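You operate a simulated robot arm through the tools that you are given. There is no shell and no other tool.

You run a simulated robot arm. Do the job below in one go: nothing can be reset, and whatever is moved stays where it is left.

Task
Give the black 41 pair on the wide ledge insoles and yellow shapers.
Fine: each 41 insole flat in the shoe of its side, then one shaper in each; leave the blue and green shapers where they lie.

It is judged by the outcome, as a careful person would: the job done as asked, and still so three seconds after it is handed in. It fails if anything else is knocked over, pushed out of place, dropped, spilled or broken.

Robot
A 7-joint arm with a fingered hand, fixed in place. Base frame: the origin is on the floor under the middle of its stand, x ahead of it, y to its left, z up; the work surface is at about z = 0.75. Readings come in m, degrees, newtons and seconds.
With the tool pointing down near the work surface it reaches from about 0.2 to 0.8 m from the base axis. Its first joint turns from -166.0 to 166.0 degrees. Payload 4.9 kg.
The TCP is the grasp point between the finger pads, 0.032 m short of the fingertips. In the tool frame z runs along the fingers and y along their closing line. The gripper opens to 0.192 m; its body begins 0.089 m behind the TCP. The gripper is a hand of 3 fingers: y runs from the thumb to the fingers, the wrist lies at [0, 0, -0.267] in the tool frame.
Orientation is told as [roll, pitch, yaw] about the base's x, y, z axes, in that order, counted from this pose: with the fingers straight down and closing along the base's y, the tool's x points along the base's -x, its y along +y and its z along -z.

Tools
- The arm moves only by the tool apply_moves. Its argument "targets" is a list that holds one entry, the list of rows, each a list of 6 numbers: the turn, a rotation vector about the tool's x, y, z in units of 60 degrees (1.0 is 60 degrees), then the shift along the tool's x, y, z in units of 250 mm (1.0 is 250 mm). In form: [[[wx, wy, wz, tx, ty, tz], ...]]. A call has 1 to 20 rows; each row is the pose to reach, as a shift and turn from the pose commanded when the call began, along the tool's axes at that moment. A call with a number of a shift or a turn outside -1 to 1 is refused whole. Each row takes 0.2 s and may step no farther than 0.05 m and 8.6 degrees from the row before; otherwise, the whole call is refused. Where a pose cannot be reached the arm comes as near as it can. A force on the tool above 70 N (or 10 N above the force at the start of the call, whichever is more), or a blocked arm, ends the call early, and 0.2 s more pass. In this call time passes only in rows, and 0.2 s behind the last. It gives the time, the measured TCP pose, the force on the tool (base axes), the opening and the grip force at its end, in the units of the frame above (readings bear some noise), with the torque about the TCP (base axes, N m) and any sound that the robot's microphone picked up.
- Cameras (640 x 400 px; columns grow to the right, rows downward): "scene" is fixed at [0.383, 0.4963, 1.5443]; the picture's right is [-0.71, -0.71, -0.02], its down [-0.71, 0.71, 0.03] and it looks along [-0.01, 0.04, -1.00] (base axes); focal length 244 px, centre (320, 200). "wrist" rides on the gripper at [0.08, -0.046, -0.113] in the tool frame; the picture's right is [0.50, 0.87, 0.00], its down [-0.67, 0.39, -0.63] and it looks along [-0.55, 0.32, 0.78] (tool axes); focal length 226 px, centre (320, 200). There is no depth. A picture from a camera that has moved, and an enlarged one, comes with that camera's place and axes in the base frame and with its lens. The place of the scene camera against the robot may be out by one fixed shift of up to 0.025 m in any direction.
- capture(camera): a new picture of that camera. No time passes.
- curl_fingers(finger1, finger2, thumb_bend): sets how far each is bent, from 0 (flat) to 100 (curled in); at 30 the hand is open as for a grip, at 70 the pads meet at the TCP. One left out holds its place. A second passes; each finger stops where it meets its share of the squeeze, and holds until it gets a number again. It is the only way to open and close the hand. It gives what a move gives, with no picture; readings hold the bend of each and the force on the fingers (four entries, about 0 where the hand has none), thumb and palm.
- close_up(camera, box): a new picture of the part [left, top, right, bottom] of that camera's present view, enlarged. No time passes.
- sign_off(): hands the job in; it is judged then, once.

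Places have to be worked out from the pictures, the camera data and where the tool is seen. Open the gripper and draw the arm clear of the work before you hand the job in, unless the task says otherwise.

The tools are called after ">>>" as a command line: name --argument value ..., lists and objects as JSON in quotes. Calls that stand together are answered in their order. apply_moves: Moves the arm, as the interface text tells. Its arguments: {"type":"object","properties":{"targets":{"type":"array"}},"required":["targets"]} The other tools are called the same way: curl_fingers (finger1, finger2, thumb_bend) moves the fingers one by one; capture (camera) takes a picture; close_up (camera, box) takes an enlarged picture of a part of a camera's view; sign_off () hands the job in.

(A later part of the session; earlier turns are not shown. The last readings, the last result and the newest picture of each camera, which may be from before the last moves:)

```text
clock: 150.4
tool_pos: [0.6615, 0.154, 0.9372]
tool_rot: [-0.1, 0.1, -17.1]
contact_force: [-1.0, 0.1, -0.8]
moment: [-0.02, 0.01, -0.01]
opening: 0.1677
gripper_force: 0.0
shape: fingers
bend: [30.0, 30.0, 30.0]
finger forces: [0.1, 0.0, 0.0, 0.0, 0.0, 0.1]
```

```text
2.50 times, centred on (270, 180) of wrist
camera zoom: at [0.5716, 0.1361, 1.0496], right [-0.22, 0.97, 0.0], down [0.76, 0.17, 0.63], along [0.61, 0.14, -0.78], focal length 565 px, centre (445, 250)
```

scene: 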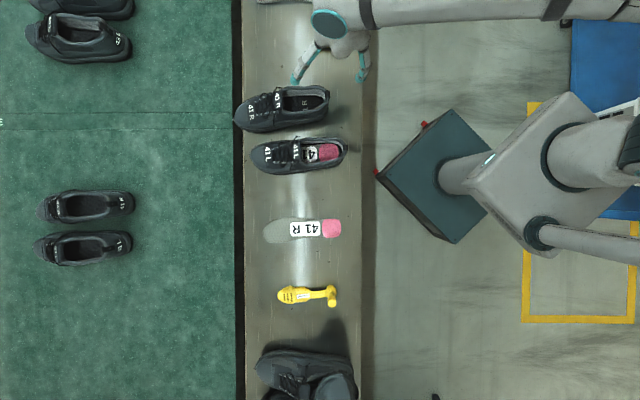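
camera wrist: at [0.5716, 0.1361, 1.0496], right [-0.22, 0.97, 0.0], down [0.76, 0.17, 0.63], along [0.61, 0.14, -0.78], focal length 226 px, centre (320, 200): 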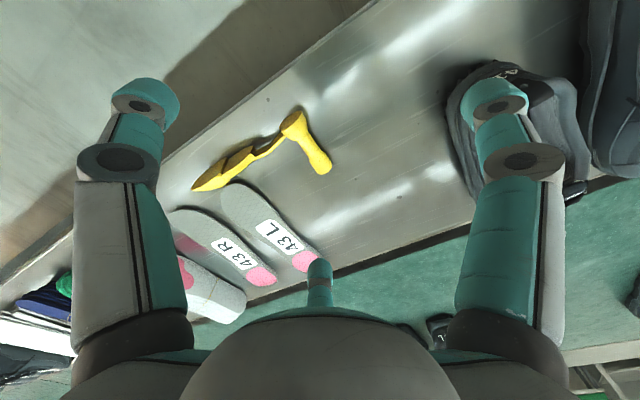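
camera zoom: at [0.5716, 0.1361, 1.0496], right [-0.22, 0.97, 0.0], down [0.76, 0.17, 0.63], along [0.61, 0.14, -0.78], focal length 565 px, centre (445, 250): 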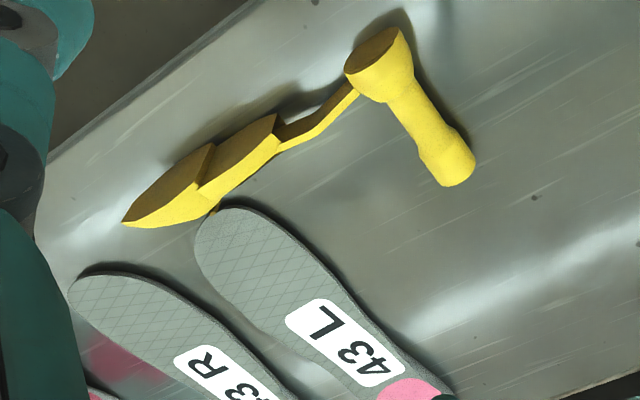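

Measured: ball (0.687, 0.129), handle axis ≈43.7°. This time I grip the thick end of the handle with all three fingers: finger2 on its end face, thumb and finger1 at the sides. I position at (0.728, 0.169), yaw 13.7°.

>>> curl_fingers --finger1 50 --finger2 48 --thumb_bend 50

>>> apply_moves --targets '[[[0, 0, -0.128, -0.06, 0.034, 0], [0, 0, -0.256, -0.12, 0.068, 0.02], [0, 0, -0.385, -0.18, 0.1, 0.06], [0, 0, -0.513, -0.238, 0.135, 0.12], [0, 0, -0.513, -0.238, 0.135, 0.3], [0, 0, -0.513, -0.238, 0.135, 0.46], [0, 0, -0.513, -0.238, 0.135, 0.52]]]'

>>> close_up --camera "wrist" --box '[200, 80, 440, 260]'

```text
clock: 151.4
tool_pos: [0.662, 0.1561, 0.9364]
tool_rot: [0.0, 0.1, -17.1]
contact_force: [0.4, -0.4, -1.1]
moment: [0.0, -0.03, -0.01]
opening: 0.085
gripper_force: 0.1
shape: fingers
bend: [50.0, 48.0, 50.0]
finger forces: [0.1, 0.0, 0.1, 0.0, 0.1, 0.0]
```

```text
clock: 153.0
tool_pos: [0.7288, 0.1691, 0.8011]
tool_rot: [0.0, 0.1, 13.8]
contact_force: [-0.6, -0.6, 0.2]
moment: [-0.03, 0.0, -0.03]
opening: 0.0849
gripper_force: 0.0
shape: fingers
bend: [50.0, 48.0, 50.0]
finger forces: [0.0, 0.0, 0.1, 0.1, 0.0, 0.1]
```

```text
2.22 times, centred on (320, 170) of wrist
camera zoom: at [0.6625, 0.1069, 0.9143], right [-0.69, 0.72, 0.0], down [0.56, 0.54, 0.63], along [0.46, 0.44, -0.78], focal length 502 px, centre (320, 267)
```

zoom: 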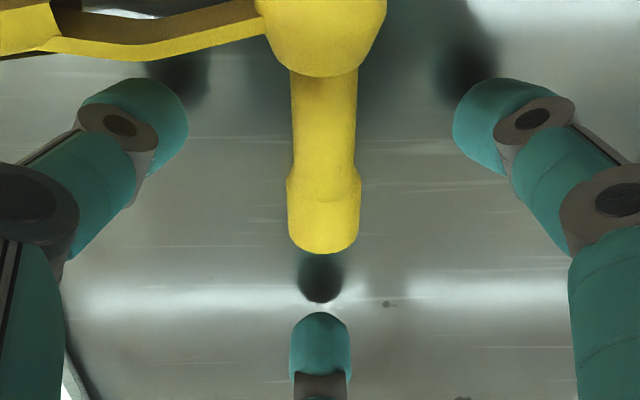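

Very well aligned. I lower 4 mm and close all three in stages.

>>> apply_moves --targets '[[[0, 0, 0, 0, 0, 0.016]]]'

>>> curl_fingers --finger1 61 --finger2 60 --thumb_bend 61

>>> curl_fingers --finger1 67 --finger2 67 --thumb_bend 67

>>> close_up --camera "wrist" --box '[200, 80, 440, 260]'

```text
clock: 153.4
tool_pos: [0.7294, 0.1688, 0.7986]
tool_rot: [0.0, 0.1, 13.7]
contact_force: [0.6, 0.7, 0.1]
moment: [0.02, -0.01, 0.0]
opening: 0.0846
gripper_force: 0.1
shape: fingers
bend: [50.0, 48.0, 50.0]
finger forces: [0.0, 0.0, 0.1, 0.1, 0.1, 0.0]
```

```text
clock: 154.4
tool_pos: [0.7295, 0.1707, 0.7985]
tool_rot: [0.0, 0.1, 13.6]
contact_force: [0.1, 0.0, 0.8]
moment: [0.0, 0.01, -0.01]
opening: 0.0386
gripper_force: 0.1
shape: fingers
bend: [61.0, 60.0, 61.0]
finger forces: [0.0, 0.0, 0.0, 0.1, 0.0, 0.0]
```

```text
clock: 155.4
tool_pos: [0.7295, 0.1704, 0.7978]
tool_rot: [0.0, 0.2, 13.7]
contact_force: [0.0, -0.1, 0.0]
moment: [-0.07, 0.0, 0.02]
opening: 0.0208
gripper_force: 4.3
shape: fingers
bend: [65.0, 64.0, 66.0]
finger forces: [2.5, 2.8, 0.1, 0.0, 3.0, 0.0]
```

```text
2.22 times, centred on (320, 170) of wrist
camera zoom: at [0.6626, 0.1079, 0.9111], right [-0.69, 0.72, 0.0], down [0.56, 0.54, 0.63], along [0.46, 0.44, -0.78], focal length 502 px, centre (320, 267)
```

zoom: 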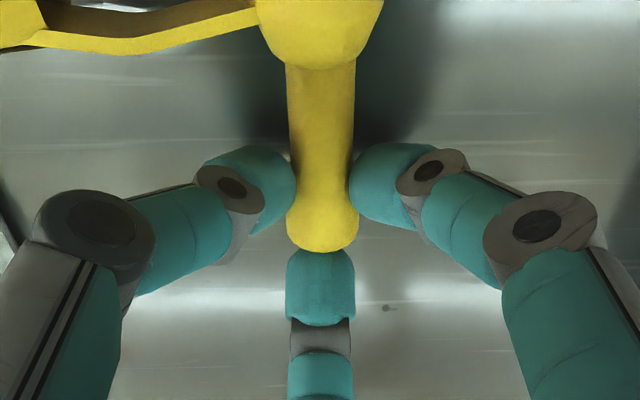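

All three fingers hold the handle end symmetrically (≈3 N each). I tighten to a moderate level and check.

>>> curl_fingers --finger1 73 --finger2 73 --thumb_bend 73

>>> close_up --camera "wrist" --box '[200, 80, 440, 260]'

```text
clock: 156.4
tool_pos: [0.7295, 0.1697, 0.7981]
tool_rot: [-0.1, 0.1, 13.7]
contact_force: [-0.1, -0.9, 1.9]
moment: [-0.05, 0.03, -0.01]
opening: 0.0182
gripper_force: 13.0
shape: fingers
bend: [65.0, 65.0, 68.0]
finger forces: [9.1, 7.3, 0.0, 0.0, 9.9, 0.0]
```

```text
2.22 times, centred on (320, 170) of wrist
camera zoom: at [0.6626, 0.1079, 0.9111], right [-0.69, 0.72, 0.0], down [0.56, 0.54, 0.63], along [0.46, 0.44, -0.78], focal length 502 px, centre (320, 267)
```

zoom: 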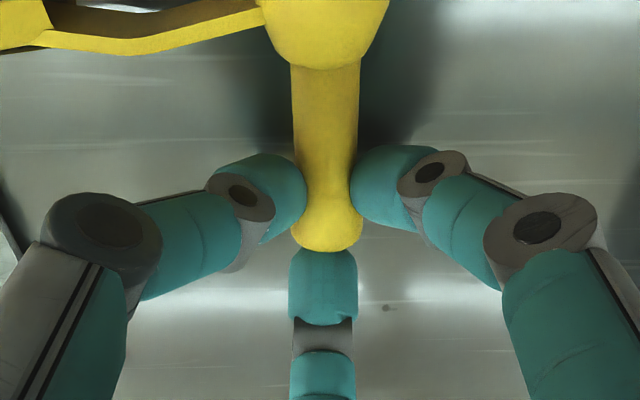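

Good, balanced 7–10 N. I lift slightly while leaning the hand in 8° steps about the shaper's long axis, checking after 32°.

>>> apply_moves --targets '[[[-0.02, -0.035, 0, 0.005, -0.003, -0.035], [-0.0667, -0.1155, 0, 0.0173, -0.01, -0.0712], [-0.1333, -0.2309, 0, 0.0385, -0.0222, -0.1236], [-0.2, -0.3464, 0, 0.0627, -0.0362, -0.164], [-0.2667, -0.4619, 0, 0.0894, -0.0516, -0.1924]]]'

>>> close_up --camera "wrist" --box '[160, 60, 480, 280]'

>>> close_up --camera "scene" --box '[255, 0, 395, 90]'

```text
clock: 157.6
tool_pos: [0.7121, 0.1507, 0.8473]
tool_rot: [17.4, -27.3, 9.4]
contact_force: [0.0, 0.0, -0.1]
moment: [-0.01, 0.01, -0.01]
opening: 0.0011
gripper_force: 0.0
shape: fingers
bend: [69.0, 69.0, 72.0]
finger forces: [0.1, 0.0, 0.1, 0.0, 0.1, 0.0]
```

```text
1.82 times, centred on (320, 170) of wrist
camera zoom: at [0.6122, 0.0579, 0.8938], right [-0.69, 0.72, 0.0], down [0.23, 0.22, 0.95], along [0.68, 0.65, -0.32], focal length 411 px, centre (320, 254)
```

zoom: 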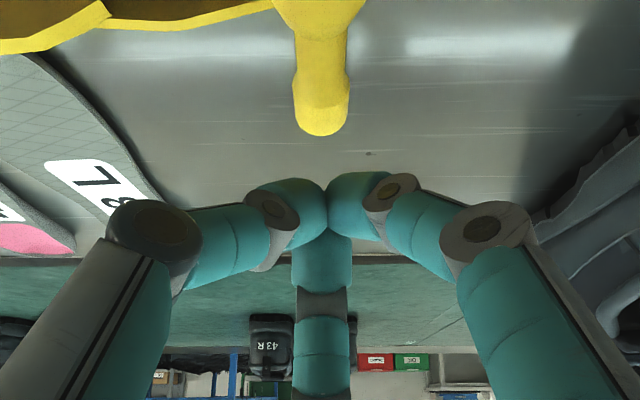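

```text
4.44 times, centred on (325, 45) of scene
camera zoom: at [0.383, 0.4963, 1.5443], right [-0.71, -0.71, -0.02], down [-0.71, 0.71, 0.03], along [-0.01, 0.04, -1.0], focal length 1086 px, centre (298, 889)
```

zoom: 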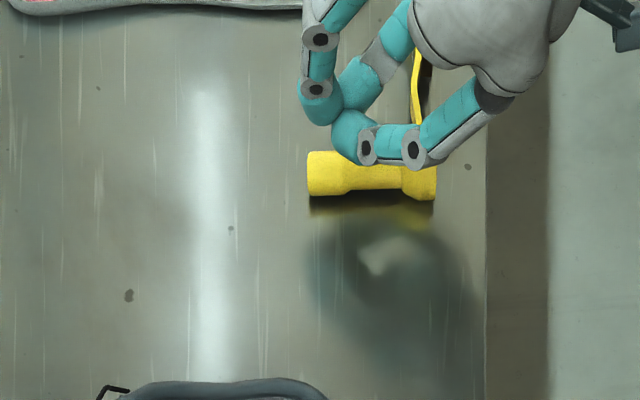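

It slipped off again – side grips on this slick round handle don't hold. Another idea: press down on the upper edge of the toe piece, off-centre toward its flat-bottom side, which rolls it upright. I level the hand, close the fist and move above the toe piece.

>>> apply_moves --targets '[[[0, 0, 0, -0.07, 0.04, -0.1], [0.0667, 0.1155, 0, -0.1, 0.06, -0.16], [0.1333, 0.2309, 0, -0.1, 0.06, -0.2], [0.2, 0.3464, 0, -0.1, 0.06, -0.22], [0.2667, 0.4619, 0, -0.1, 0.06, -0.24]]]'

>>> curl_fingers --finger1 69 --finger2 69 --thumb_bend 69

>>> capture --camera "wrist"

```text
clock: 158.8
tool_pos: [0.7084, 0.1479, 0.9134]
tool_rot: [-0.1, 0.1, 13.7]
contact_force: [-0.5, 0.4, 0.8]
moment: [0.01, 0.03, 0.0]
opening: 0.001
gripper_force: 0.0
shape: fingers
bend: [69.0, 69.0, 72.0]
finger forces: [0.0, 0.0, 0.0, 0.0, 0.1, 0.0]
```

```text
clock: 159.8
tool_pos: [0.7073, 0.1469, 0.9139]
tool_rot: [0.0, 0.0, 13.7]
contact_force: [0.4, 0.0, 0.9]
moment: [-0.01, -0.03, -0.01]
opening: 0.0057
gripper_force: 0.1
shape: fingers
bend: [69.0, 69.0, 69.0]
finger forces: [0.0, 0.0, 0.0, 0.0, 0.1, 0.1]
```

```text
taken
camera wrist: at [0.6403, 0.0855, 1.0257], right [-0.69, 0.72, 0.0], down [0.56, 0.54, 0.63], along [0.46, 0.44, -0.78], focal length 226 px, centre (320, 200)
```

wrist: 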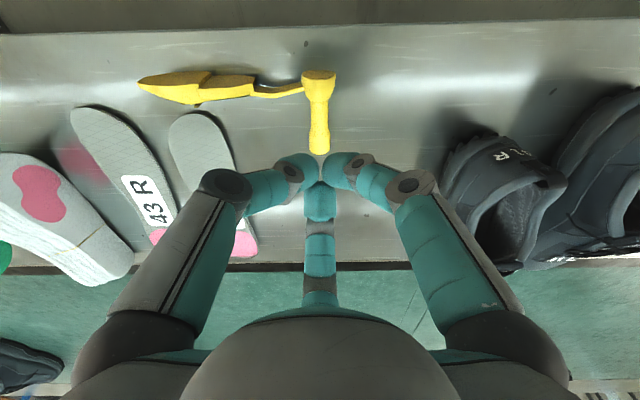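

I move above the toe piece (≈(0.757, 0.029)) and lower slowly until I feel its top edge.

>>> apply_moves --targets '[[[0, 0, 0, -0.027, -0.168, 0], [0, 0, 0, -0.054, -0.336, 0], [0, 0, 0, -0.08, -0.504, 0.02], [0, 0, 0, -0.08, -0.504, 0.15], [0, 0, 0, -0.08, -0.504, 0.22]]]'

>>> close_up --camera "wrist" --box '[200, 80, 440, 260]'

```text
clock: 161.0
tool_pos: [0.7547, 0.0293, 0.86]
tool_rot: [0.2, 0.0, 13.7]
contact_force: [-0.6, 0.3, -0.2]
moment: [0.0, 0.01, 0.0]
opening: 0.0059
gripper_force: 0.2
shape: fingers
bend: [69.0, 69.0, 69.0]
finger forces: [0.0, 0.1, 0.0, 0.0, 0.0, 0.0]
```

```text
2.22 times, centred on (320, 170) of wrist
camera zoom: at [0.6883, -0.033, 0.9721], right [-0.69, 0.72, 0.0], down [0.56, 0.54, 0.63], along [0.46, 0.44, -0.78], focal length 502 px, centre (320, 267)
```

zoom: 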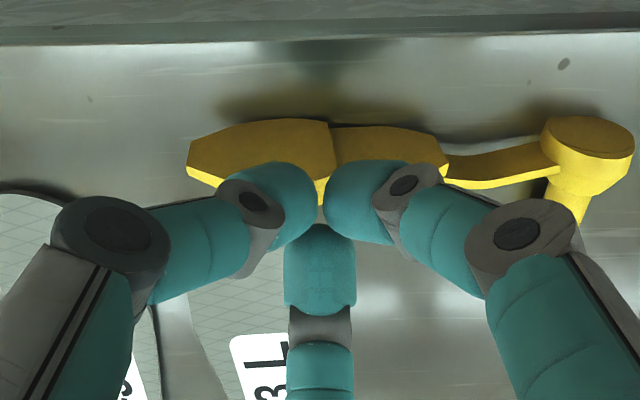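

The fist is right above the robot-side top edge of the toe piece. I lower in small steps and watch the force.

>>> apply_moves --targets '[[[0, 0, 0, 0, 0, 0.02], [0, 0, 0, 0, 0, 0.04], [0, 0, 0, 0, 0, 0.06]]]'

>>> apply_moves --targets '[[[0, 0, 0, 0, 0, 0.015], [0, 0, 0, 0, 0, 0.03], [0, 0, 0, 0, 0, 0.045]]]'

>>> close_up --camera "wrist" --box '[200, 80, 440, 260]'

```text
clock: 161.8
tool_pos: [0.7551, 0.0287, 0.8437]
tool_rot: [-0.1, 0.1, 13.8]
contact_force: [-0.2, 0.9, 0.5]
moment: [0.04, 0.01, 0.0]
opening: 0.0055
gripper_force: 0.1
shape: fingers
bend: [69.0, 69.0, 69.0]
finger forces: [0.0, 0.0, 0.0, 0.0, 0.0, 0.0]
```

```text
clock: 162.6
tool_pos: [0.7572, 0.0293, 0.8353]
tool_rot: [0.0, -0.3, 13.8]
contact_force: [0.3, 4.1, 18.1]
moment: [0.12, -0.18, -0.02]
opening: 0.0061
gripper_force: 10.0
shape: fingers
bend: [69.0, 71.0, 69.0]
finger forces: [0.0, 17.2, 0.0, 0.0, 2.9, 0.0]
```

```text
2.22 times, centred on (320, 170) of wrist
camera zoom: at [0.6894, -0.0327, 0.9477], right [-0.69, 0.72, 0.0], down [0.56, 0.54, 0.64], along [0.46, 0.44, -0.77], focal length 502 px, centre (320, 267)
```

zoom: 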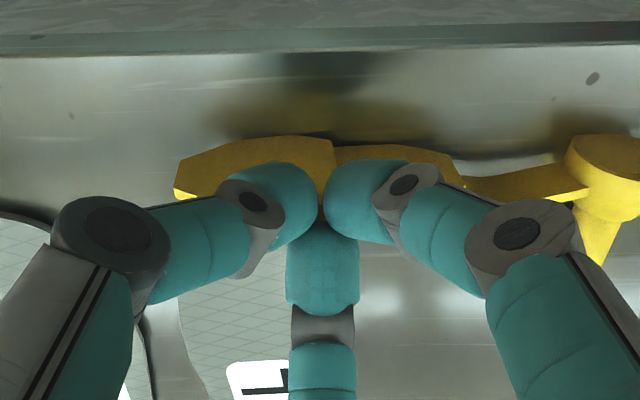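

Contact at tip height z≈0.794, but at mid-thickness, so it doesn't roll. I lift 1 cm, shift 12 mm toward the flat-bottom (robot) side and press down again.

>>> apply_moves --targets '[[[0, 0, 0, 0, 0, -0.05], [0, 0, 0, 0.042, -0.0235, -0.05], [0, 0, 0, 0.042, -0.0235, -0.02], [0, 0, 0, 0.042, -0.0235, 0.0]]]'

>>> apply_moves --targets '[[[0, 0, 0, 0, 0, 0.02], [0, 0, 0, 0, 0, 0.04], [0, 0, 0, 0.02, -0.011, 0.06], [0, 0, 0, 0.04, -0.022, 0.08]]]'

>>> close_up --camera "wrist" --box '[200, 80, 440, 260]'

>>> close_up --camera "scene" --box '[265, 0, 405, 90]'

```text
clock: 163.6
tool_pos: [0.7459, 0.0227, 0.8308]
tool_rot: [0.0, 0.1, 13.7]
contact_force: [-1.0, -0.2, 0.5]
moment: [-0.03, -0.01, 0.01]
opening: 0.0058
gripper_force: 0.8
shape: fingers
bend: [69.0, 69.0, 69.0]
finger forces: [0.0, 0.1, 0.1, 0.1, 0.1, 0.0]
```

```text
clock: 164.6
tool_pos: [0.7386, 0.0133, 0.8115]
tool_rot: [0.0, 0.0, 13.7]
contact_force: [-0.5, -0.5, -0.4]
moment: [0.0, 0.04, 0.01]
opening: 0.0059
gripper_force: 0.1
shape: fingers
bend: [69.0, 69.0, 69.0]
finger forces: [0.0, 0.0, 0.1, 0.1, 0.0, 0.1]
```

```text
2.22 times, centred on (320, 170) of wrist
camera zoom: at [0.6722, -0.049, 0.9237], right [-0.69, 0.72, 0.0], down [0.56, 0.54, 0.63], along [0.46, 0.44, -0.78], focal length 502 px, centre (320, 267)
```

zoom: 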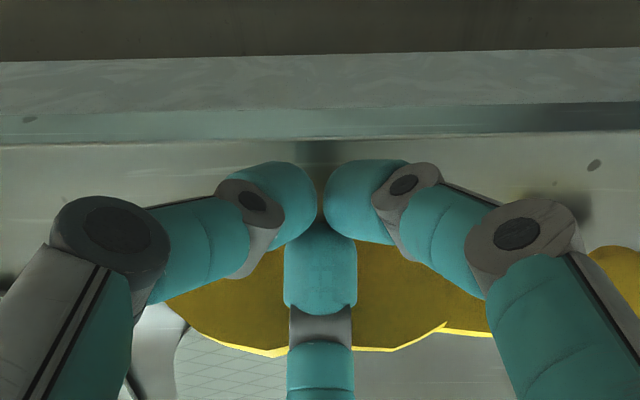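

```text
4.44 times, centred on (335, 45) of scene
camera zoom: at [0.383, 0.4963, 1.5443], right [-0.71, -0.71, -0.02], down [-0.71, 0.71, 0.03], along [-0.01, 0.04, -1.0], focal length 1086 px, centre (253, 889)
```

zoom: 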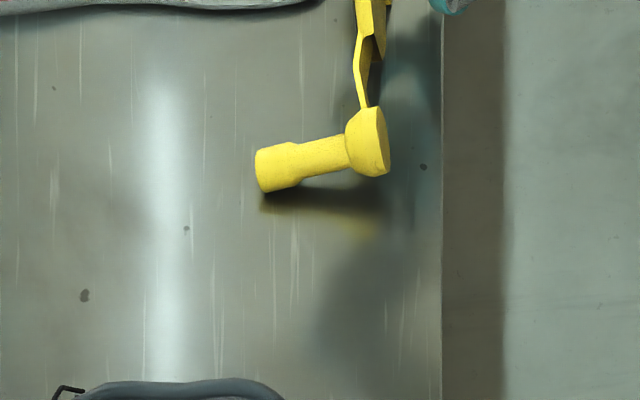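

The fist slid off the near side without rolling it. The waist pinch with thumb and finger1 had carried it to 24° reliably; only ~45° is needed for it to fall upright by itself, so I'll repeat that more slowly. I raise the hand and re-measure.

>>> apply_moves --targets '[[[0, 0, 0, 0.02, -0.01, -0.15], [0, 0, 0, 0.02, -0.01, -0.33], [0, 0, 0, 0.02, 0.1, -0.45], [0, 0, 0, 0.02, 0.26, -0.5]]]'

>>> curl_fingers --finger1 48 --finger2 15 --thumb_bend 48

>>> capture --camera "wrist"

>>> close_up --camera "scene" --box '[265, 0, 405, 90]'

```text
clock: 165.6
tool_pos: [0.7171, 0.0769, 0.9375]
tool_rot: [0.0, 0.1, 13.7]
contact_force: [-0.3, -0.1, -2.0]
moment: [0.05, 0.0, 0.05]
opening: 0.0058
gripper_force: 0.0
shape: fingers
bend: [69.0, 69.0, 69.0]
finger forces: [0.1, 0.0, 0.1, 0.0, 0.0, 0.1]
```

```text
clock: 166.6
tool_pos: [0.7166, 0.0779, 0.9366]
tool_rot: [0.1, 0.1, 13.7]
contact_force: [0.8, 0.5, 0.0]
moment: [-0.02, 0.0, 0.02]
opening: 0.0924
gripper_force: 0.1
shape: fingers
bend: [48.0, 15.0, 48.0]
finger forces: [0.1, 0.1, 0.1, 0.0, 0.0, 0.1]
```

```text
taken
camera wrist: at [0.6509, 0.0156, 1.0498], right [-0.69, 0.72, 0.0], down [0.56, 0.54, 0.63], along [0.46, 0.44, -0.78], focal length 226 px, centre (320, 200)
```

wrist: 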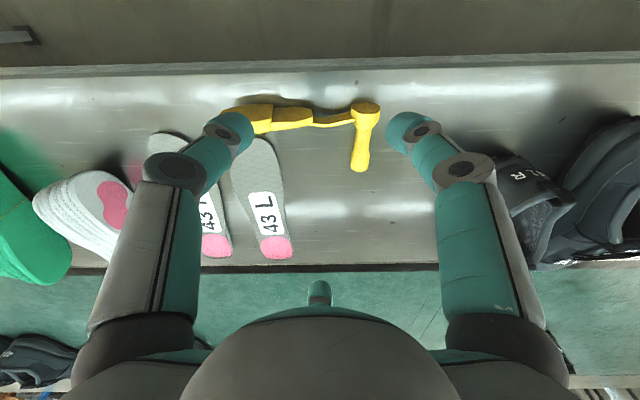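

```text
4.44 times, centred on (335, 45) of scene
camera zoom: at [0.383, 0.4963, 1.5443], right [-0.71, -0.71, -0.02], down [-0.71, 0.71, 0.03], along [-0.01, 0.04, -1.0], focal length 1086 px, centre (253, 889)
```

zoom: 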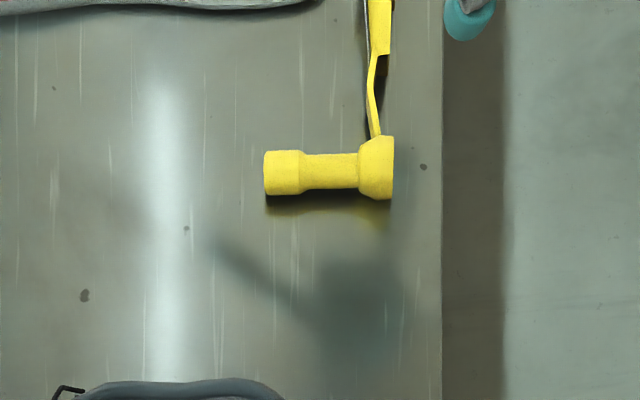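

Handle axis ≈47°, ball ≈(0.679, 0.118). I descend with thumb and finger1 straddling the waist, finger2 wide open.

>>> apply_moves --targets '[[[0, 0, -0.026, -0.0228, 0.145, 0.05], [0, 0, -0.052, -0.0456, 0.29, 0.15], [0, 0, -0.052, -0.0456, 0.29, 0.33], [0, 0, -0.052, -0.0456, 0.29, 0.48], [0, 0, -0.052, -0.0456, 0.29, 0.525]]]'

>>> close_up --camera "wrist" --box '[200, 80, 440, 260]'

```text
clock: 167.8
tool_pos: [0.7124, 0.1478, 0.8048]
tool_rot: [-0.1, 0.2, 16.9]
contact_force: [0.4, 0.1, -0.7]
moment: [0.04, -0.01, 0.0]
opening: 0.0923
gripper_force: 0.1
shape: fingers
bend: [48.0, 15.0, 48.0]
finger forces: [0.0, 0.0, 0.0, 0.1, 0.0, 0.0]
```

```text
2.22 times, centred on (320, 170) of wrist
camera zoom: at [0.6491, 0.0826, 0.9173], right [-0.73, 0.68, 0.0], down [0.53, 0.57, 0.63], along [0.43, 0.46, -0.78], focal length 502 px, centre (320, 267)
```

zoom: 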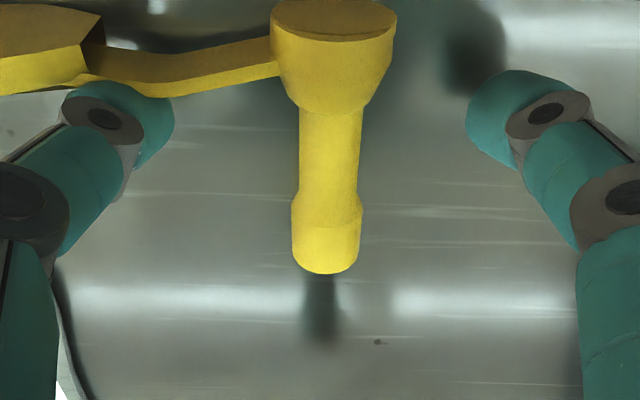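

Well aligned. I lower to z≈0.798 and close thumb and finger1 in stages.

>>> apply_moves --targets '[[[0, 0, 0, 0.005, 0.008, 0.027]]]'

>>> curl_fingers --finger1 63 --thumb_bend 63

>>> curl_fingers --finger1 70 --thumb_bend 70

>>> curl_fingers --finger1 74 --thumb_bend 74

>>> close_up --camera "wrist" --box '[200, 80, 440, 260]'

```text
clock: 168.2
tool_pos: [0.7095, 0.1503, 0.7986]
tool_rot: [-0.1, 0.1, 16.9]
contact_force: [-0.4, 0.1, 0.3]
moment: [0.0, 0.01, -0.02]
opening: 0.0925
gripper_force: 0.0
shape: fingers
bend: [48.0, 15.0, 48.0]
finger forces: [0.1, 0.1, 0.0, 0.1, 0.0, 0.0]
```

```text
clock: 169.2
tool_pos: [0.7111, 0.1505, 0.7995]
tool_rot: [0.0, 0.2, 16.8]
contact_force: [0.2, -0.7, 1.1]
moment: [0.01, 0.01, 0.0]
opening: 0.0302
gripper_force: 0.1
shape: fingers
bend: [63.0, 15.0, 63.0]
finger forces: [0.0, 0.0, 0.0, 0.0, 0.0, 0.0]
```

```text
clock: 170.2
tool_pos: [0.7101, 0.15, 0.7993]
tool_rot: [0.0, 0.1, 16.8]
contact_force: [-0.6, -0.3, 1.1]
moment: [-0.02, -0.02, 0.05]
opening: 0.0177
gripper_force: 6.4
shape: fingers
bend: [66.0, 15.0, 68.0]
finger forces: [5.7, 0.0, 0.1, 0.0, 5.7, 0.1]
```

```text
clock: 171.2
tool_pos: [0.7106, 0.1492, 0.7996]
tool_rot: [0.0, 0.0, 16.8]
contact_force: [-0.5, -2.3, 3.7]
moment: [-0.07, 0.04, -0.03]
opening: 0.0145
gripper_force: 8.9
shape: fingers
bend: [66.0, 15.0, 71.0]
finger forces: [8.5, 0.0, 0.0, 0.0, 10.1, 0.0]
```

```text
2.22 times, centred on (320, 170) of wrist
camera zoom: at [0.6465, 0.0846, 0.9119], right [-0.73, 0.68, 0.0], down [0.53, 0.57, 0.63], along [0.43, 0.46, -0.78], focal length 502 px, centre (320, 267)
```

zoom: 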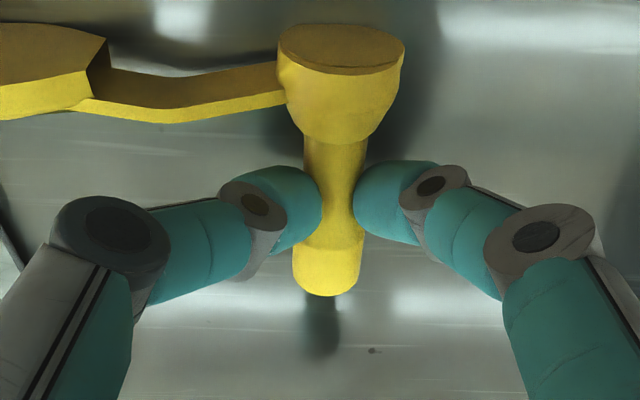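

Seated at 8–10 N. I roll it with slow 4° steps and check at 28°.

>>> apply_moves --targets '[[[-0.0333, -0.0577, 0, 0.0083, -0.0048, -0.028], [-0.0667, -0.1155, 0, 0.0177, -0.0102, -0.0516], [-0.1, -0.1732, 0, 0.0277, -0.016, -0.0704], [-0.1333, -0.2309, 0, 0.0378, -0.0218, -0.088], [-0.1667, -0.2887, 0, 0.0492, -0.0284, -0.1012], [-0.2, -0.3464, 0, 0.0606, -0.035, -0.1132], [-0.2333, -0.4041, 0, 0.0724, -0.0418, -0.1224]]]'

>>> close_up --camera "wrist" --box '[160, 60, 480, 280]'

```text
clock: 172.8
tool_pos: [0.6952, 0.1331, 0.8298]
tool_rot: [14.9, -24.0, 13.7]
contact_force: [0.3, -0.3, -0.4]
moment: [-0.02, -0.04, -0.01]
opening: 0.0004
gripper_force: 0.1
shape: fingers
bend: [69.0, 15.0, 73.0]
finger forces: [0.0, 0.0, 0.1, 0.1, 0.0, 0.1]
```

```text
1.82 times, centred on (320, 170) of wrist
camera zoom: at [0.6023, 0.0375, 0.8852], right [-0.73, 0.68, 0.0], down [0.27, 0.28, 0.92], along [0.63, 0.67, -0.39], focal length 411 px, centre (320, 254)
```

zoom: 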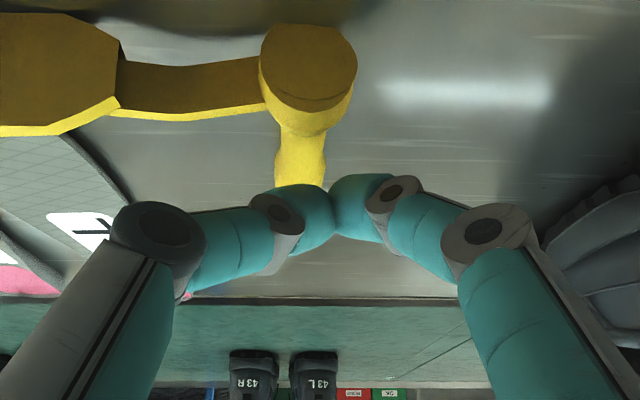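

It slipped again; the earlier successful hold had the fingers at mid-waist with ~8 N. I level, re-measure and repeat exactly that.

>>> apply_moves --targets '[[[0, 0, 0, -0.08, 0.046, -0.1], [0.0667, 0.1155, 0, -0.1, 0.06, -0.16], [0.1333, 0.2309, 0, -0.1, 0.06, -0.2], [0.2, 0.3464, 0, -0.1, 0.06, -0.22], [0.2333, 0.4041, 0, -0.1, 0.06, -0.24]]]'

>>> curl_fingers --finger1 48 --finger2 20 --thumb_bend 48

>>> close_up --camera "wrist" --box '[180, 60, 460, 240]'

```text
clock: 174.0
tool_pos: [0.6936, 0.1332, 0.8964]
tool_rot: [-0.1, 0.1, 16.7]
contact_force: [-0.1, 0.1, 0.1]
moment: [0.03, 0.02, 0.02]
opening: 0.0002
gripper_force: 0.0
shape: fingers
bend: [69.0, 15.0, 73.0]
finger forces: [0.0, 0.1, 0.1, 0.0, 0.0, 0.0]
```

```text
clock: 175.0
tool_pos: [0.6926, 0.133, 0.8963]
tool_rot: [0.0, 0.0, 16.8]
contact_force: [0.5, 0.7, 0.4]
moment: [0.0, -0.02, -0.03]
opening: 0.0921
gripper_force: 0.1
shape: fingers
bend: [48.0, 20.0, 48.0]
finger forces: [0.1, 0.1, 0.0, 0.0, 0.0, 0.1]
```

```text
2.22 times, centred on (320, 150) of wrist
camera zoom: at [0.6298, 0.0679, 1.0084], right [-0.73, 0.68, 0.0], down [0.53, 0.57, 0.63], along [0.43, 0.46, -0.78], focal length 502 px, centre (320, 311)
```

zoom: 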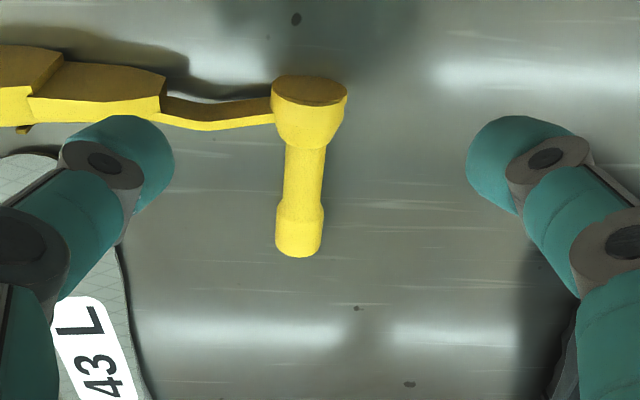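

I re-align (yaw 11.4°, TCP (0.716, 0.146)) and descend for the same mid-waist pinch.

>>> apply_moves --targets '[[[0, 0, 0.045, -0.05, 0.012, 0.08], [0, 0, 0.09, -0.1034, 0.0243, 0.22], [0, 0, 0.09, -0.1034, 0.0243, 0.35], [0, 0, 0.09, -0.1034, 0.0243, 0.391]]]'

>>> close_up --camera "wrist" --box '[200, 80, 440, 260]'

```text
clock: 176.0
tool_pos: [0.7154, 0.1476, 0.7967]
tool_rot: [0.0, 0.0, 11.5]
contact_force: [0.3, 0.0, -0.1]
moment: [0.03, -0.02, -0.02]
opening: 0.0925
gripper_force: 0.1
shape: fingers
bend: [48.0, 20.0, 48.0]
finger forces: [0.0, 0.0, 0.0, 0.0, 0.0, 0.0]
```

```text
2.22 times, centred on (320, 170) of wrist
camera zoom: at [0.646, 0.0872, 0.91], right [-0.66, 0.75, 0.0], down [0.58, 0.51, 0.63], along [0.47, 0.42, -0.78], focal length 502 px, centre (320, 267)
```

zoom: 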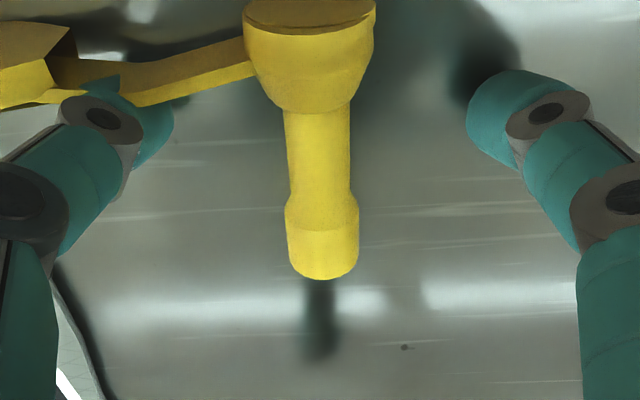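

>>> curl_fingers --finger1 62 --thumb_bend 62

>>> curl_fingers --finger1 72 --thumb_bend 72

>>> close_up --camera "wrist" --box '[200, 80, 440, 260]'

```text
clock: 177.0
tool_pos: [0.7151, 0.147, 0.7982]
tool_rot: [0.1, 0.1, 11.4]
contact_force: [-0.1, 0.1, 0.1]
moment: [0.01, -0.01, 0.0]
opening: 0.0343
gripper_force: 0.1
shape: fingers
bend: [62.0, 20.0, 62.0]
finger forces: [0.0, 0.1, 0.0, 0.1, 0.0, 0.0]
```

```text
clock: 178.0
tool_pos: [0.715, 0.1461, 0.7987]
tool_rot: [0.0, 0.1, 11.4]
contact_force: [0.6, -0.1, 0.6]
moment: [-0.06, 0.01, 0.02]
opening: 0.0182
gripper_force: 8.1
shape: fingers
bend: [65.0, 20.0, 68.0]
finger forces: [8.0, 0.0, 0.0, 0.0, 7.9, 0.1]
```

```text
2.22 times, centred on (320, 170) of wrist
camera zoom: at [0.6459, 0.0871, 0.9103], right [-0.66, 0.75, 0.0], down [0.58, 0.51, 0.63], along [0.47, 0.42, -0.78], focal length 502 px, centre (320, 267)
```

zoom: 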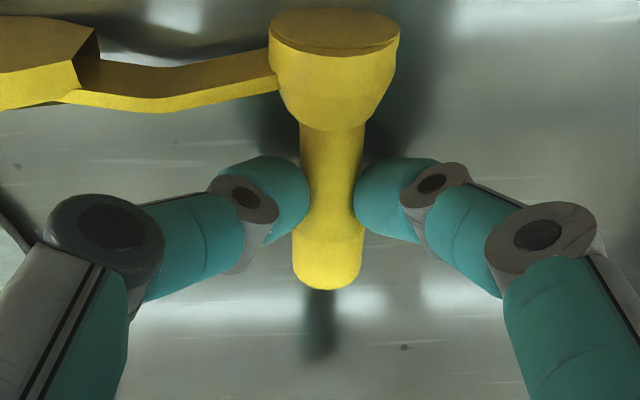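

Same state as the successful hold (8.0/7.9 N). I roll to 24° with the same steps and carry on slowly to 40°.

>>> apply_moves --targets '[[[-0.0667, -0.1155, 0, 0.0166, -0.0096, -0.0396], [-0.1333, -0.2309, 0, 0.035, -0.0202, -0.0764], [-0.2, -0.3464, 0, 0.0558, -0.0322, -0.11]]]'

>>> close_up --camera "wrist" --box '[160, 60, 480, 280]'

>>> close_up --camera "scene" --box '[265, 0, 405, 90]'

```text
clock: 178.8
tool_pos: [0.7046, 0.1353, 0.8253]
tool_rot: [12.7, -20.6, 9.1]
contact_force: [-0.1, -0.4, -0.4]
moment: [-0.01, -0.02, 0.0]
opening: 0.0178
gripper_force: 7.4
shape: fingers
bend: [66.0, 20.0, 68.0]
finger forces: [7.5, 0.0, 0.0, 0.0, 7.3, 0.0]
```

```text
1.82 times, centred on (320, 170) of wrist
camera zoom: at [0.6065, 0.0515, 0.8899], right [-0.66, 0.75, 0.0], down [0.34, 0.3, 0.89], along [0.67, 0.59, -0.45], focal length 411 px, centre (320, 254)
```

zoom: 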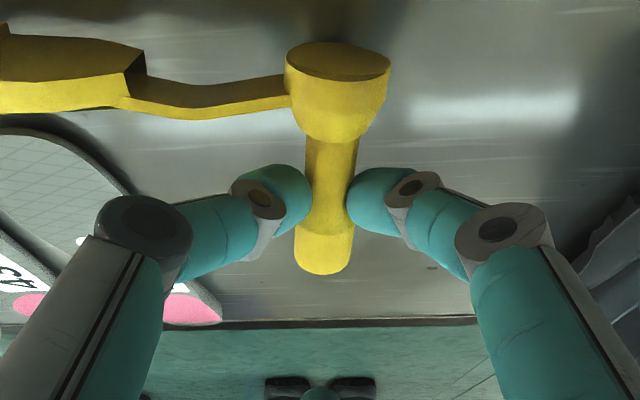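

```text
4.44 times, centred on (335, 45) of scene
camera zoom: at [0.383, 0.4963, 1.5443], right [-0.71, -0.71, -0.02], down [-0.71, 0.71, 0.03], along [-0.01, 0.04, -1.0], focal length 1086 px, centre (253, 889)
```

zoom: 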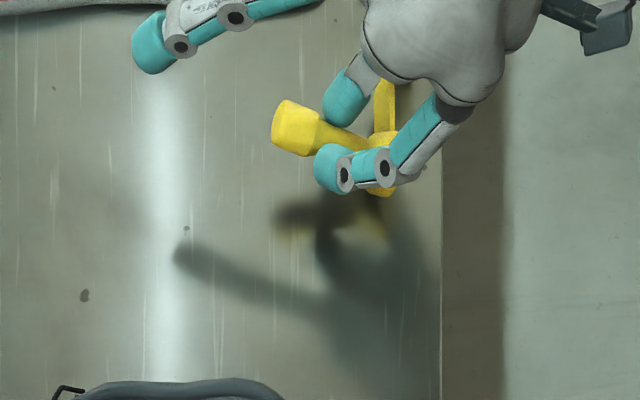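

It is rigidly held at 24°. I continue slowly about the ball centre to 44°.

>>> apply_moves --targets '[[[-0.0167, -0.0289, 0, 0.004, -0.0023, -0.005], [-0.0333, -0.0577, 0, 0.008, -0.0046, -0.01], [-0.05, -0.0866, 0, 0.012, -0.007, -0.0148], [-0.0667, -0.1155, 0, 0.0166, -0.0096, -0.0196], [-0.0833, -0.1443, 0, 0.021, -0.012, -0.024], [-0.1, -0.1732, 0, 0.0256, -0.0148, -0.0284]]]'

>>> close_up --camera "wrist" --box '[160, 60, 480, 280]'

>>> close_up --camera "scene" --box '[265, 0, 405, 90]'

```text
clock: 180.2
tool_pos: [0.6981, 0.1298, 0.831]
tool_rot: [20.0, -30.4, 6.0]
contact_force: [-0.2, 0.2, 0.2]
moment: [-0.04, -0.03, -0.04]
opening: 0.0178
gripper_force: 7.6
shape: fingers
bend: [66.0, 20.0, 68.0]
finger forces: [7.3, 0.1, 0.0, 0.0, 7.3, 0.1]
```

```text
1.82 times, centred on (320, 170) of wrist
camera zoom: at [0.5915, 0.0374, 0.8671], right [-0.66, 0.75, 0.0], down [0.19, 0.17, 0.97], along [0.72, 0.64, -0.26], focal length 411 px, centre (320, 254)
```

zoom: 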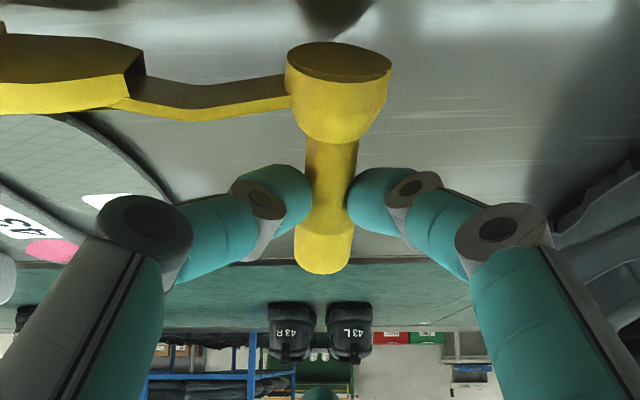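

```text
4.44 times, centred on (335, 45) of scene
camera zoom: at [0.383, 0.4963, 1.5443], right [-0.71, -0.71, -0.02], down [-0.71, 0.71, 0.03], along [-0.01, 0.04, -1.0], focal length 1086 px, centre (253, 889)
```

zoom: 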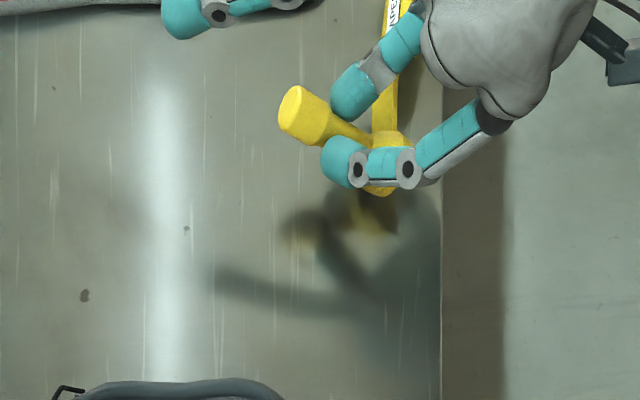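

Excellent – rigid at 36°. I keep rolling slowly in 2° steps to 56°.

>>> apply_moves --targets '[[[-0.0167, -0.0289, 0, 0.004, -0.0023, -0.005], [-0.0333, -0.0577, 0, 0.008, -0.0046, -0.01], [-0.05, -0.0866, 0, 0.012, -0.007, -0.0148], [-0.0667, -0.1155, 0, 0.0166, -0.0096, -0.0196], [-0.0833, -0.1443, 0, 0.021, -0.012, -0.024], [-0.1, -0.1732, 0, 0.0256, -0.0148, -0.0284], [-0.1167, -0.2021, 0, 0.0304, -0.0176, -0.0325], [-0.1333, -0.2309, 0, 0.0353, -0.0204, -0.0364], [-0.15, -0.2598, 0, 0.0403, -0.0233, -0.04], [-0.1667, -0.2887, 0, 0.0454, -0.0262, -0.0436]]]'

>>> close_up --camera "wrist" --box '[160, 60, 480, 280]'

>>> close_up --camera "scene" --box '[265, 0, 405, 90]'

```text
clock: 182.4
tool_pos: [0.6858, 0.1186, 0.8336]
tool_rot: [36.6, -46.0, -4.5]
contact_force: [-0.7, 0.9, -0.7]
moment: [-0.02, -0.01, 0.01]
opening: 0.0178
gripper_force: 7.2
shape: fingers
bend: [66.0, 20.0, 68.0]
finger forces: [7.4, 0.0, 0.0, 0.0, 7.0, 0.1]
```

```text
1.82 times, centred on (320, 170) of wrist
camera zoom: at [0.5758, 0.024, 0.8195], right [-0.66, 0.75, 0.0], down [-0.07, -0.06, 1.0], along [0.75, 0.66, 0.09], focal length 411 px, centre (320, 254)
```

zoom: 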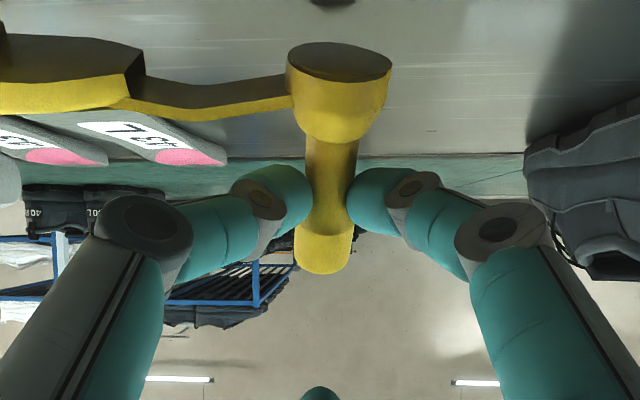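

```text
4.44 times, centred on (335, 45) of scene
camera zoom: at [0.383, 0.4963, 1.5443], right [-0.71, -0.71, -0.02], down [-0.71, 0.71, 0.03], along [-0.01, 0.04, -1.0], focal length 1086 px, centre (253, 889)
```

zoom: 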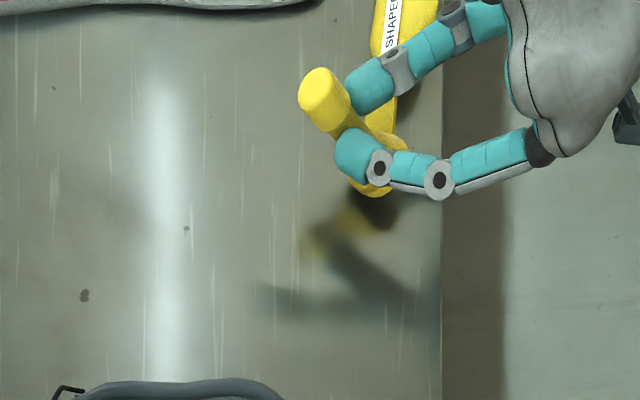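

Superb: 56° and still rigid (7.4/7.0 N). I continue slowly toward 80°, where the shaper is almost upright.

>>> apply_moves --targets '[[[-0.0167, -0.0289, 0, 0.004, -0.0023, -0.005], [-0.0333, -0.0577, 0, 0.008, -0.0046, -0.01], [-0.05, -0.0866, 0, 0.012, -0.007, -0.0148], [-0.0667, -0.1155, 0, 0.0166, -0.0096, -0.0196], [-0.0833, -0.1443, 0, 0.021, -0.012, -0.024], [-0.1, -0.1732, 0, 0.0256, -0.0148, -0.0284], [-0.1167, -0.2021, 0, 0.0304, -0.0176, -0.0325], [-0.1333, -0.2309, 0, 0.0353, -0.0204, -0.0364], [-0.15, -0.2598, 0, 0.0403, -0.0233, -0.04], [-0.1667, -0.2887, 0, 0.0454, -0.0262, -0.0436]]]'

>>> close_up --camera "wrist" --box '[160, 60, 480, 280]'

>>> close_up --camera "scene" --box '[265, 0, 405, 90]'

```text
clock: 184.6
tool_pos: [0.7428, 0.0935, 0.8675]
tool_rot: [59.9, -53.7, -21.6]
contact_force: [0.4, -0.8, -0.2]
moment: [-0.02, -0.01, 0.0]
opening: 0.001
gripper_force: 0.1
shape: fingers
bend: [71.0, 20.0, 71.0]
finger forces: [0.1, 0.0, 0.0, 0.0, 0.1, 0.0]
out of reach, approached as far as the arm can: row 5, 6, 7, 8, 9, 10
```

```text
1.82 times, centred on (320, 170) of wrist
camera zoom: at [0.6411, 0.0052, 0.8135], right [-0.68, 0.73, 0.04], down [-0.25, -0.28, 0.93], along [0.69, 0.62, 0.37], focal length 411 px, centre (320, 254)
```

zoom: 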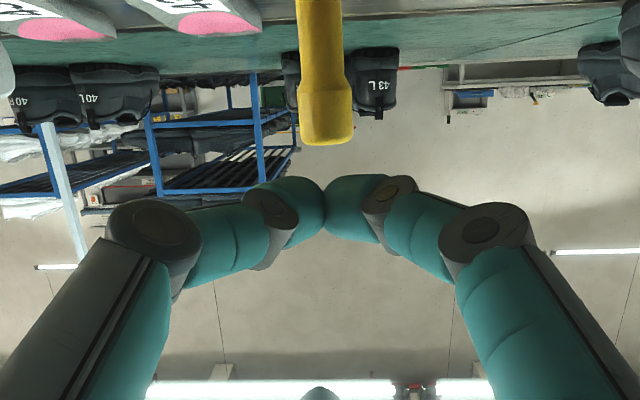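

```text
4.44 times, centred on (335, 45) of scene
camera zoom: at [0.383, 0.4963, 1.5443], right [-0.71, -0.71, -0.02], down [-0.71, 0.71, 0.03], along [-0.01, 0.04, -1.0], focal length 1086 px, centre (253, 889)
```

zoom: 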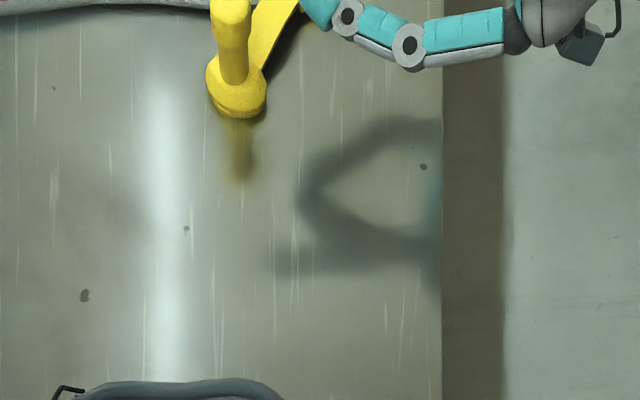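

The arm hit its reach limit near the end and let go – but the shaper is now standing upright. I retreat backward and up carefully.

>>> apply_moves --targets '[[[0, 0, 0, 0, 0, -0.1], [0, 0, 0, -0.05, 0.03, -0.22], [0, 0, 0, -0.15, 0.09, -0.34], [0, 0, 0, -0.28, 0.18, -0.42], [0.0333, 0.0577, 0, -0.4, 0.25, -0.48]]]'

>>> capture --camera "scene"

>>> close_up --camera "scene" --box '[245, 0, 385, 90]'

>>> capture --camera "wrist"

```text
clock: 185.8
tool_pos: [0.6872, 0.04, 1.023]
tool_rot: [53.9, -51.6, -16.6]
contact_force: [-0.7, 0.0, -0.7]
moment: [0.01, -0.04, -0.03]
opening: 0.0012
gripper_force: 0.2
shape: fingers
bend: [71.0, 20.0, 71.0]
finger forces: [0.1, 0.0, 0.1, 0.0, 0.1, 0.0]
```

```text
taken
```

scene: 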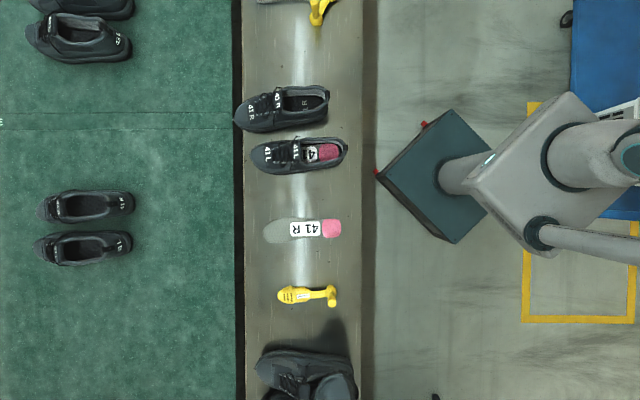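

```text
4.44 times, centred on (315, 45) of scene
camera zoom: at [0.383, 0.4963, 1.5443], right [-0.71, -0.71, -0.02], down [-0.71, 0.71, 0.03], along [-0.01, 0.04, -1.0], focal length 1086 px, centre (342, 889)
```

zoom: 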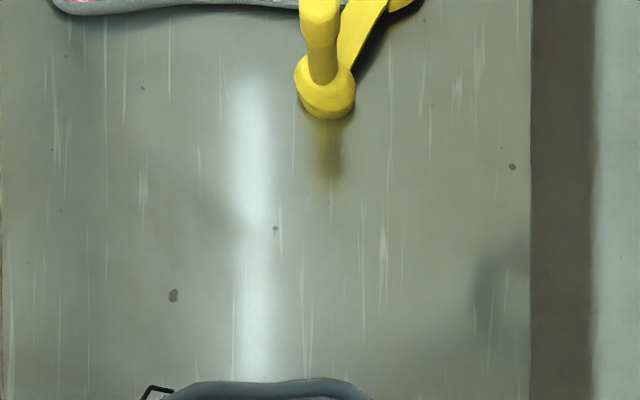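

```text
taken
camera wrist: at [0.5834, -0.0507, 0.9786], right [-0.68, 0.73, 0.04], down [-0.19, -0.24, 0.95], along [0.71, 0.64, 0.3], focal length 226 px, centre (320, 200)
```

wrist: 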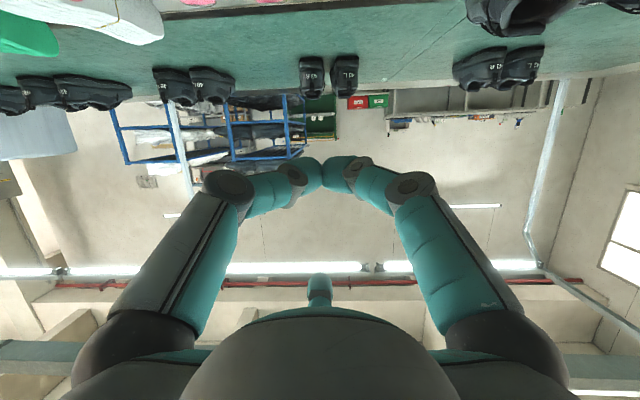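

The shaper stands upright at the outer right part of the ledge. I level the hand again.

>>> apply_moves --targets '[[[0.0689, 0.1061, 0, 0, 0, 0], [0.1379, 0.2122, 0, 0, 0, 0], [0.2068, 0.3183, 0, 0, 0, 0], [0.2758, 0.4244, 0, 0, 0, 0], [0.3447, 0.5305, 0, 0, 0, 0], [0.4137, 0.6366, 0, 0, 0, 0], [0.4826, 0.7427, 0, 0, 0, 0], [0.5516, 0.8488, 0, 0, 0, 0], [0.6205, 0.9549, 0, 0, 0, 0]]]'

>>> capture --camera "wrist"

```text
clock: 187.8
tool_pos: [0.6885, 0.0408, 1.0218]
tool_rot: [-0.3, -0.4, 10.7]
contact_force: [0.0, 0.2, 0.0]
moment: [0.01, 0.01, 0.03]
opening: 0.0011
gripper_force: 0.0
shape: fingers
bend: [71.0, 20.0, 71.0]
finger forces: [0.1, 0.0, 0.0, 0.0, 0.0, 0.1]
```

```text
taken
camera wrist: at [0.6176, -0.0169, 1.1339], right [-0.65, 0.76, -0.01], down [0.58, 0.51, 0.64], along [0.49, 0.41, -0.77], focal length 226 px, centre (320, 200)
```

wrist: 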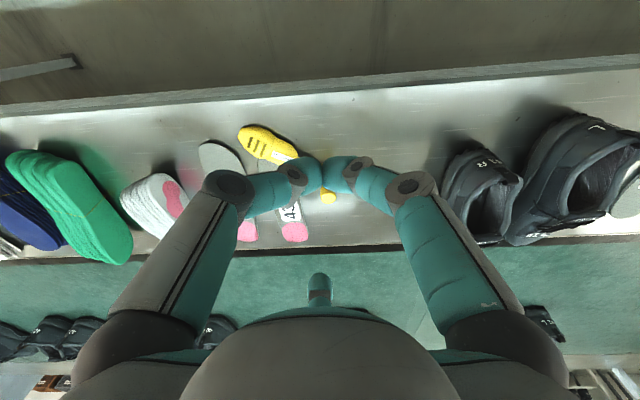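

>>> close_up --camera "wrist" --box '[170, 110, 350, 260]'

>>> curl_fingers --finger1 40 --finger2 40 --thumb_bend 40

>>> close_up --camera "wrist" --box '[170, 110, 350, 260]'

```text
2.67 times, centred on (260, 185) of wrist
camera zoom: at [0.6176, -0.0169, 1.1339], right [-0.65, 0.76, -0.01], down [0.58, 0.51, 0.64], along [0.49, 0.41, -0.77], focal length 603 px, centre (480, 240)
```

zoom: 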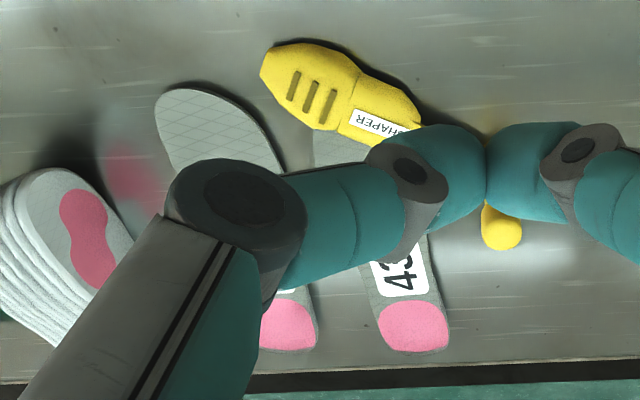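

```text
clock: 188.8
tool_pos: [0.6896, 0.0413, 1.0211]
tool_rot: [-0.1, -0.4, 10.8]
contact_force: [-0.3, 0.5, 0.7]
moment: [0.03, 0.0, 0.0]
opening: 0.1264
gripper_force: 0.0
shape: fingers
bend: [40.0, 40.0, 40.0]
finger forces: [0.0, 0.0, 0.1, 0.1, 0.0, 0.0]
```

```text
2.67 times, centred on (260, 185) of wrist
camera zoom: at [0.6174, -0.0172, 1.1329], right [-0.65, 0.76, -0.01], down [0.58, 0.51, 0.64], along [0.49, 0.41, -0.77], focal length 603 px, centre (480, 240)
```

zoom: 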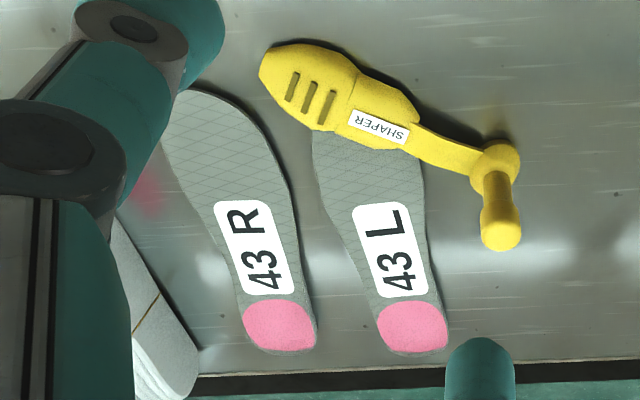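

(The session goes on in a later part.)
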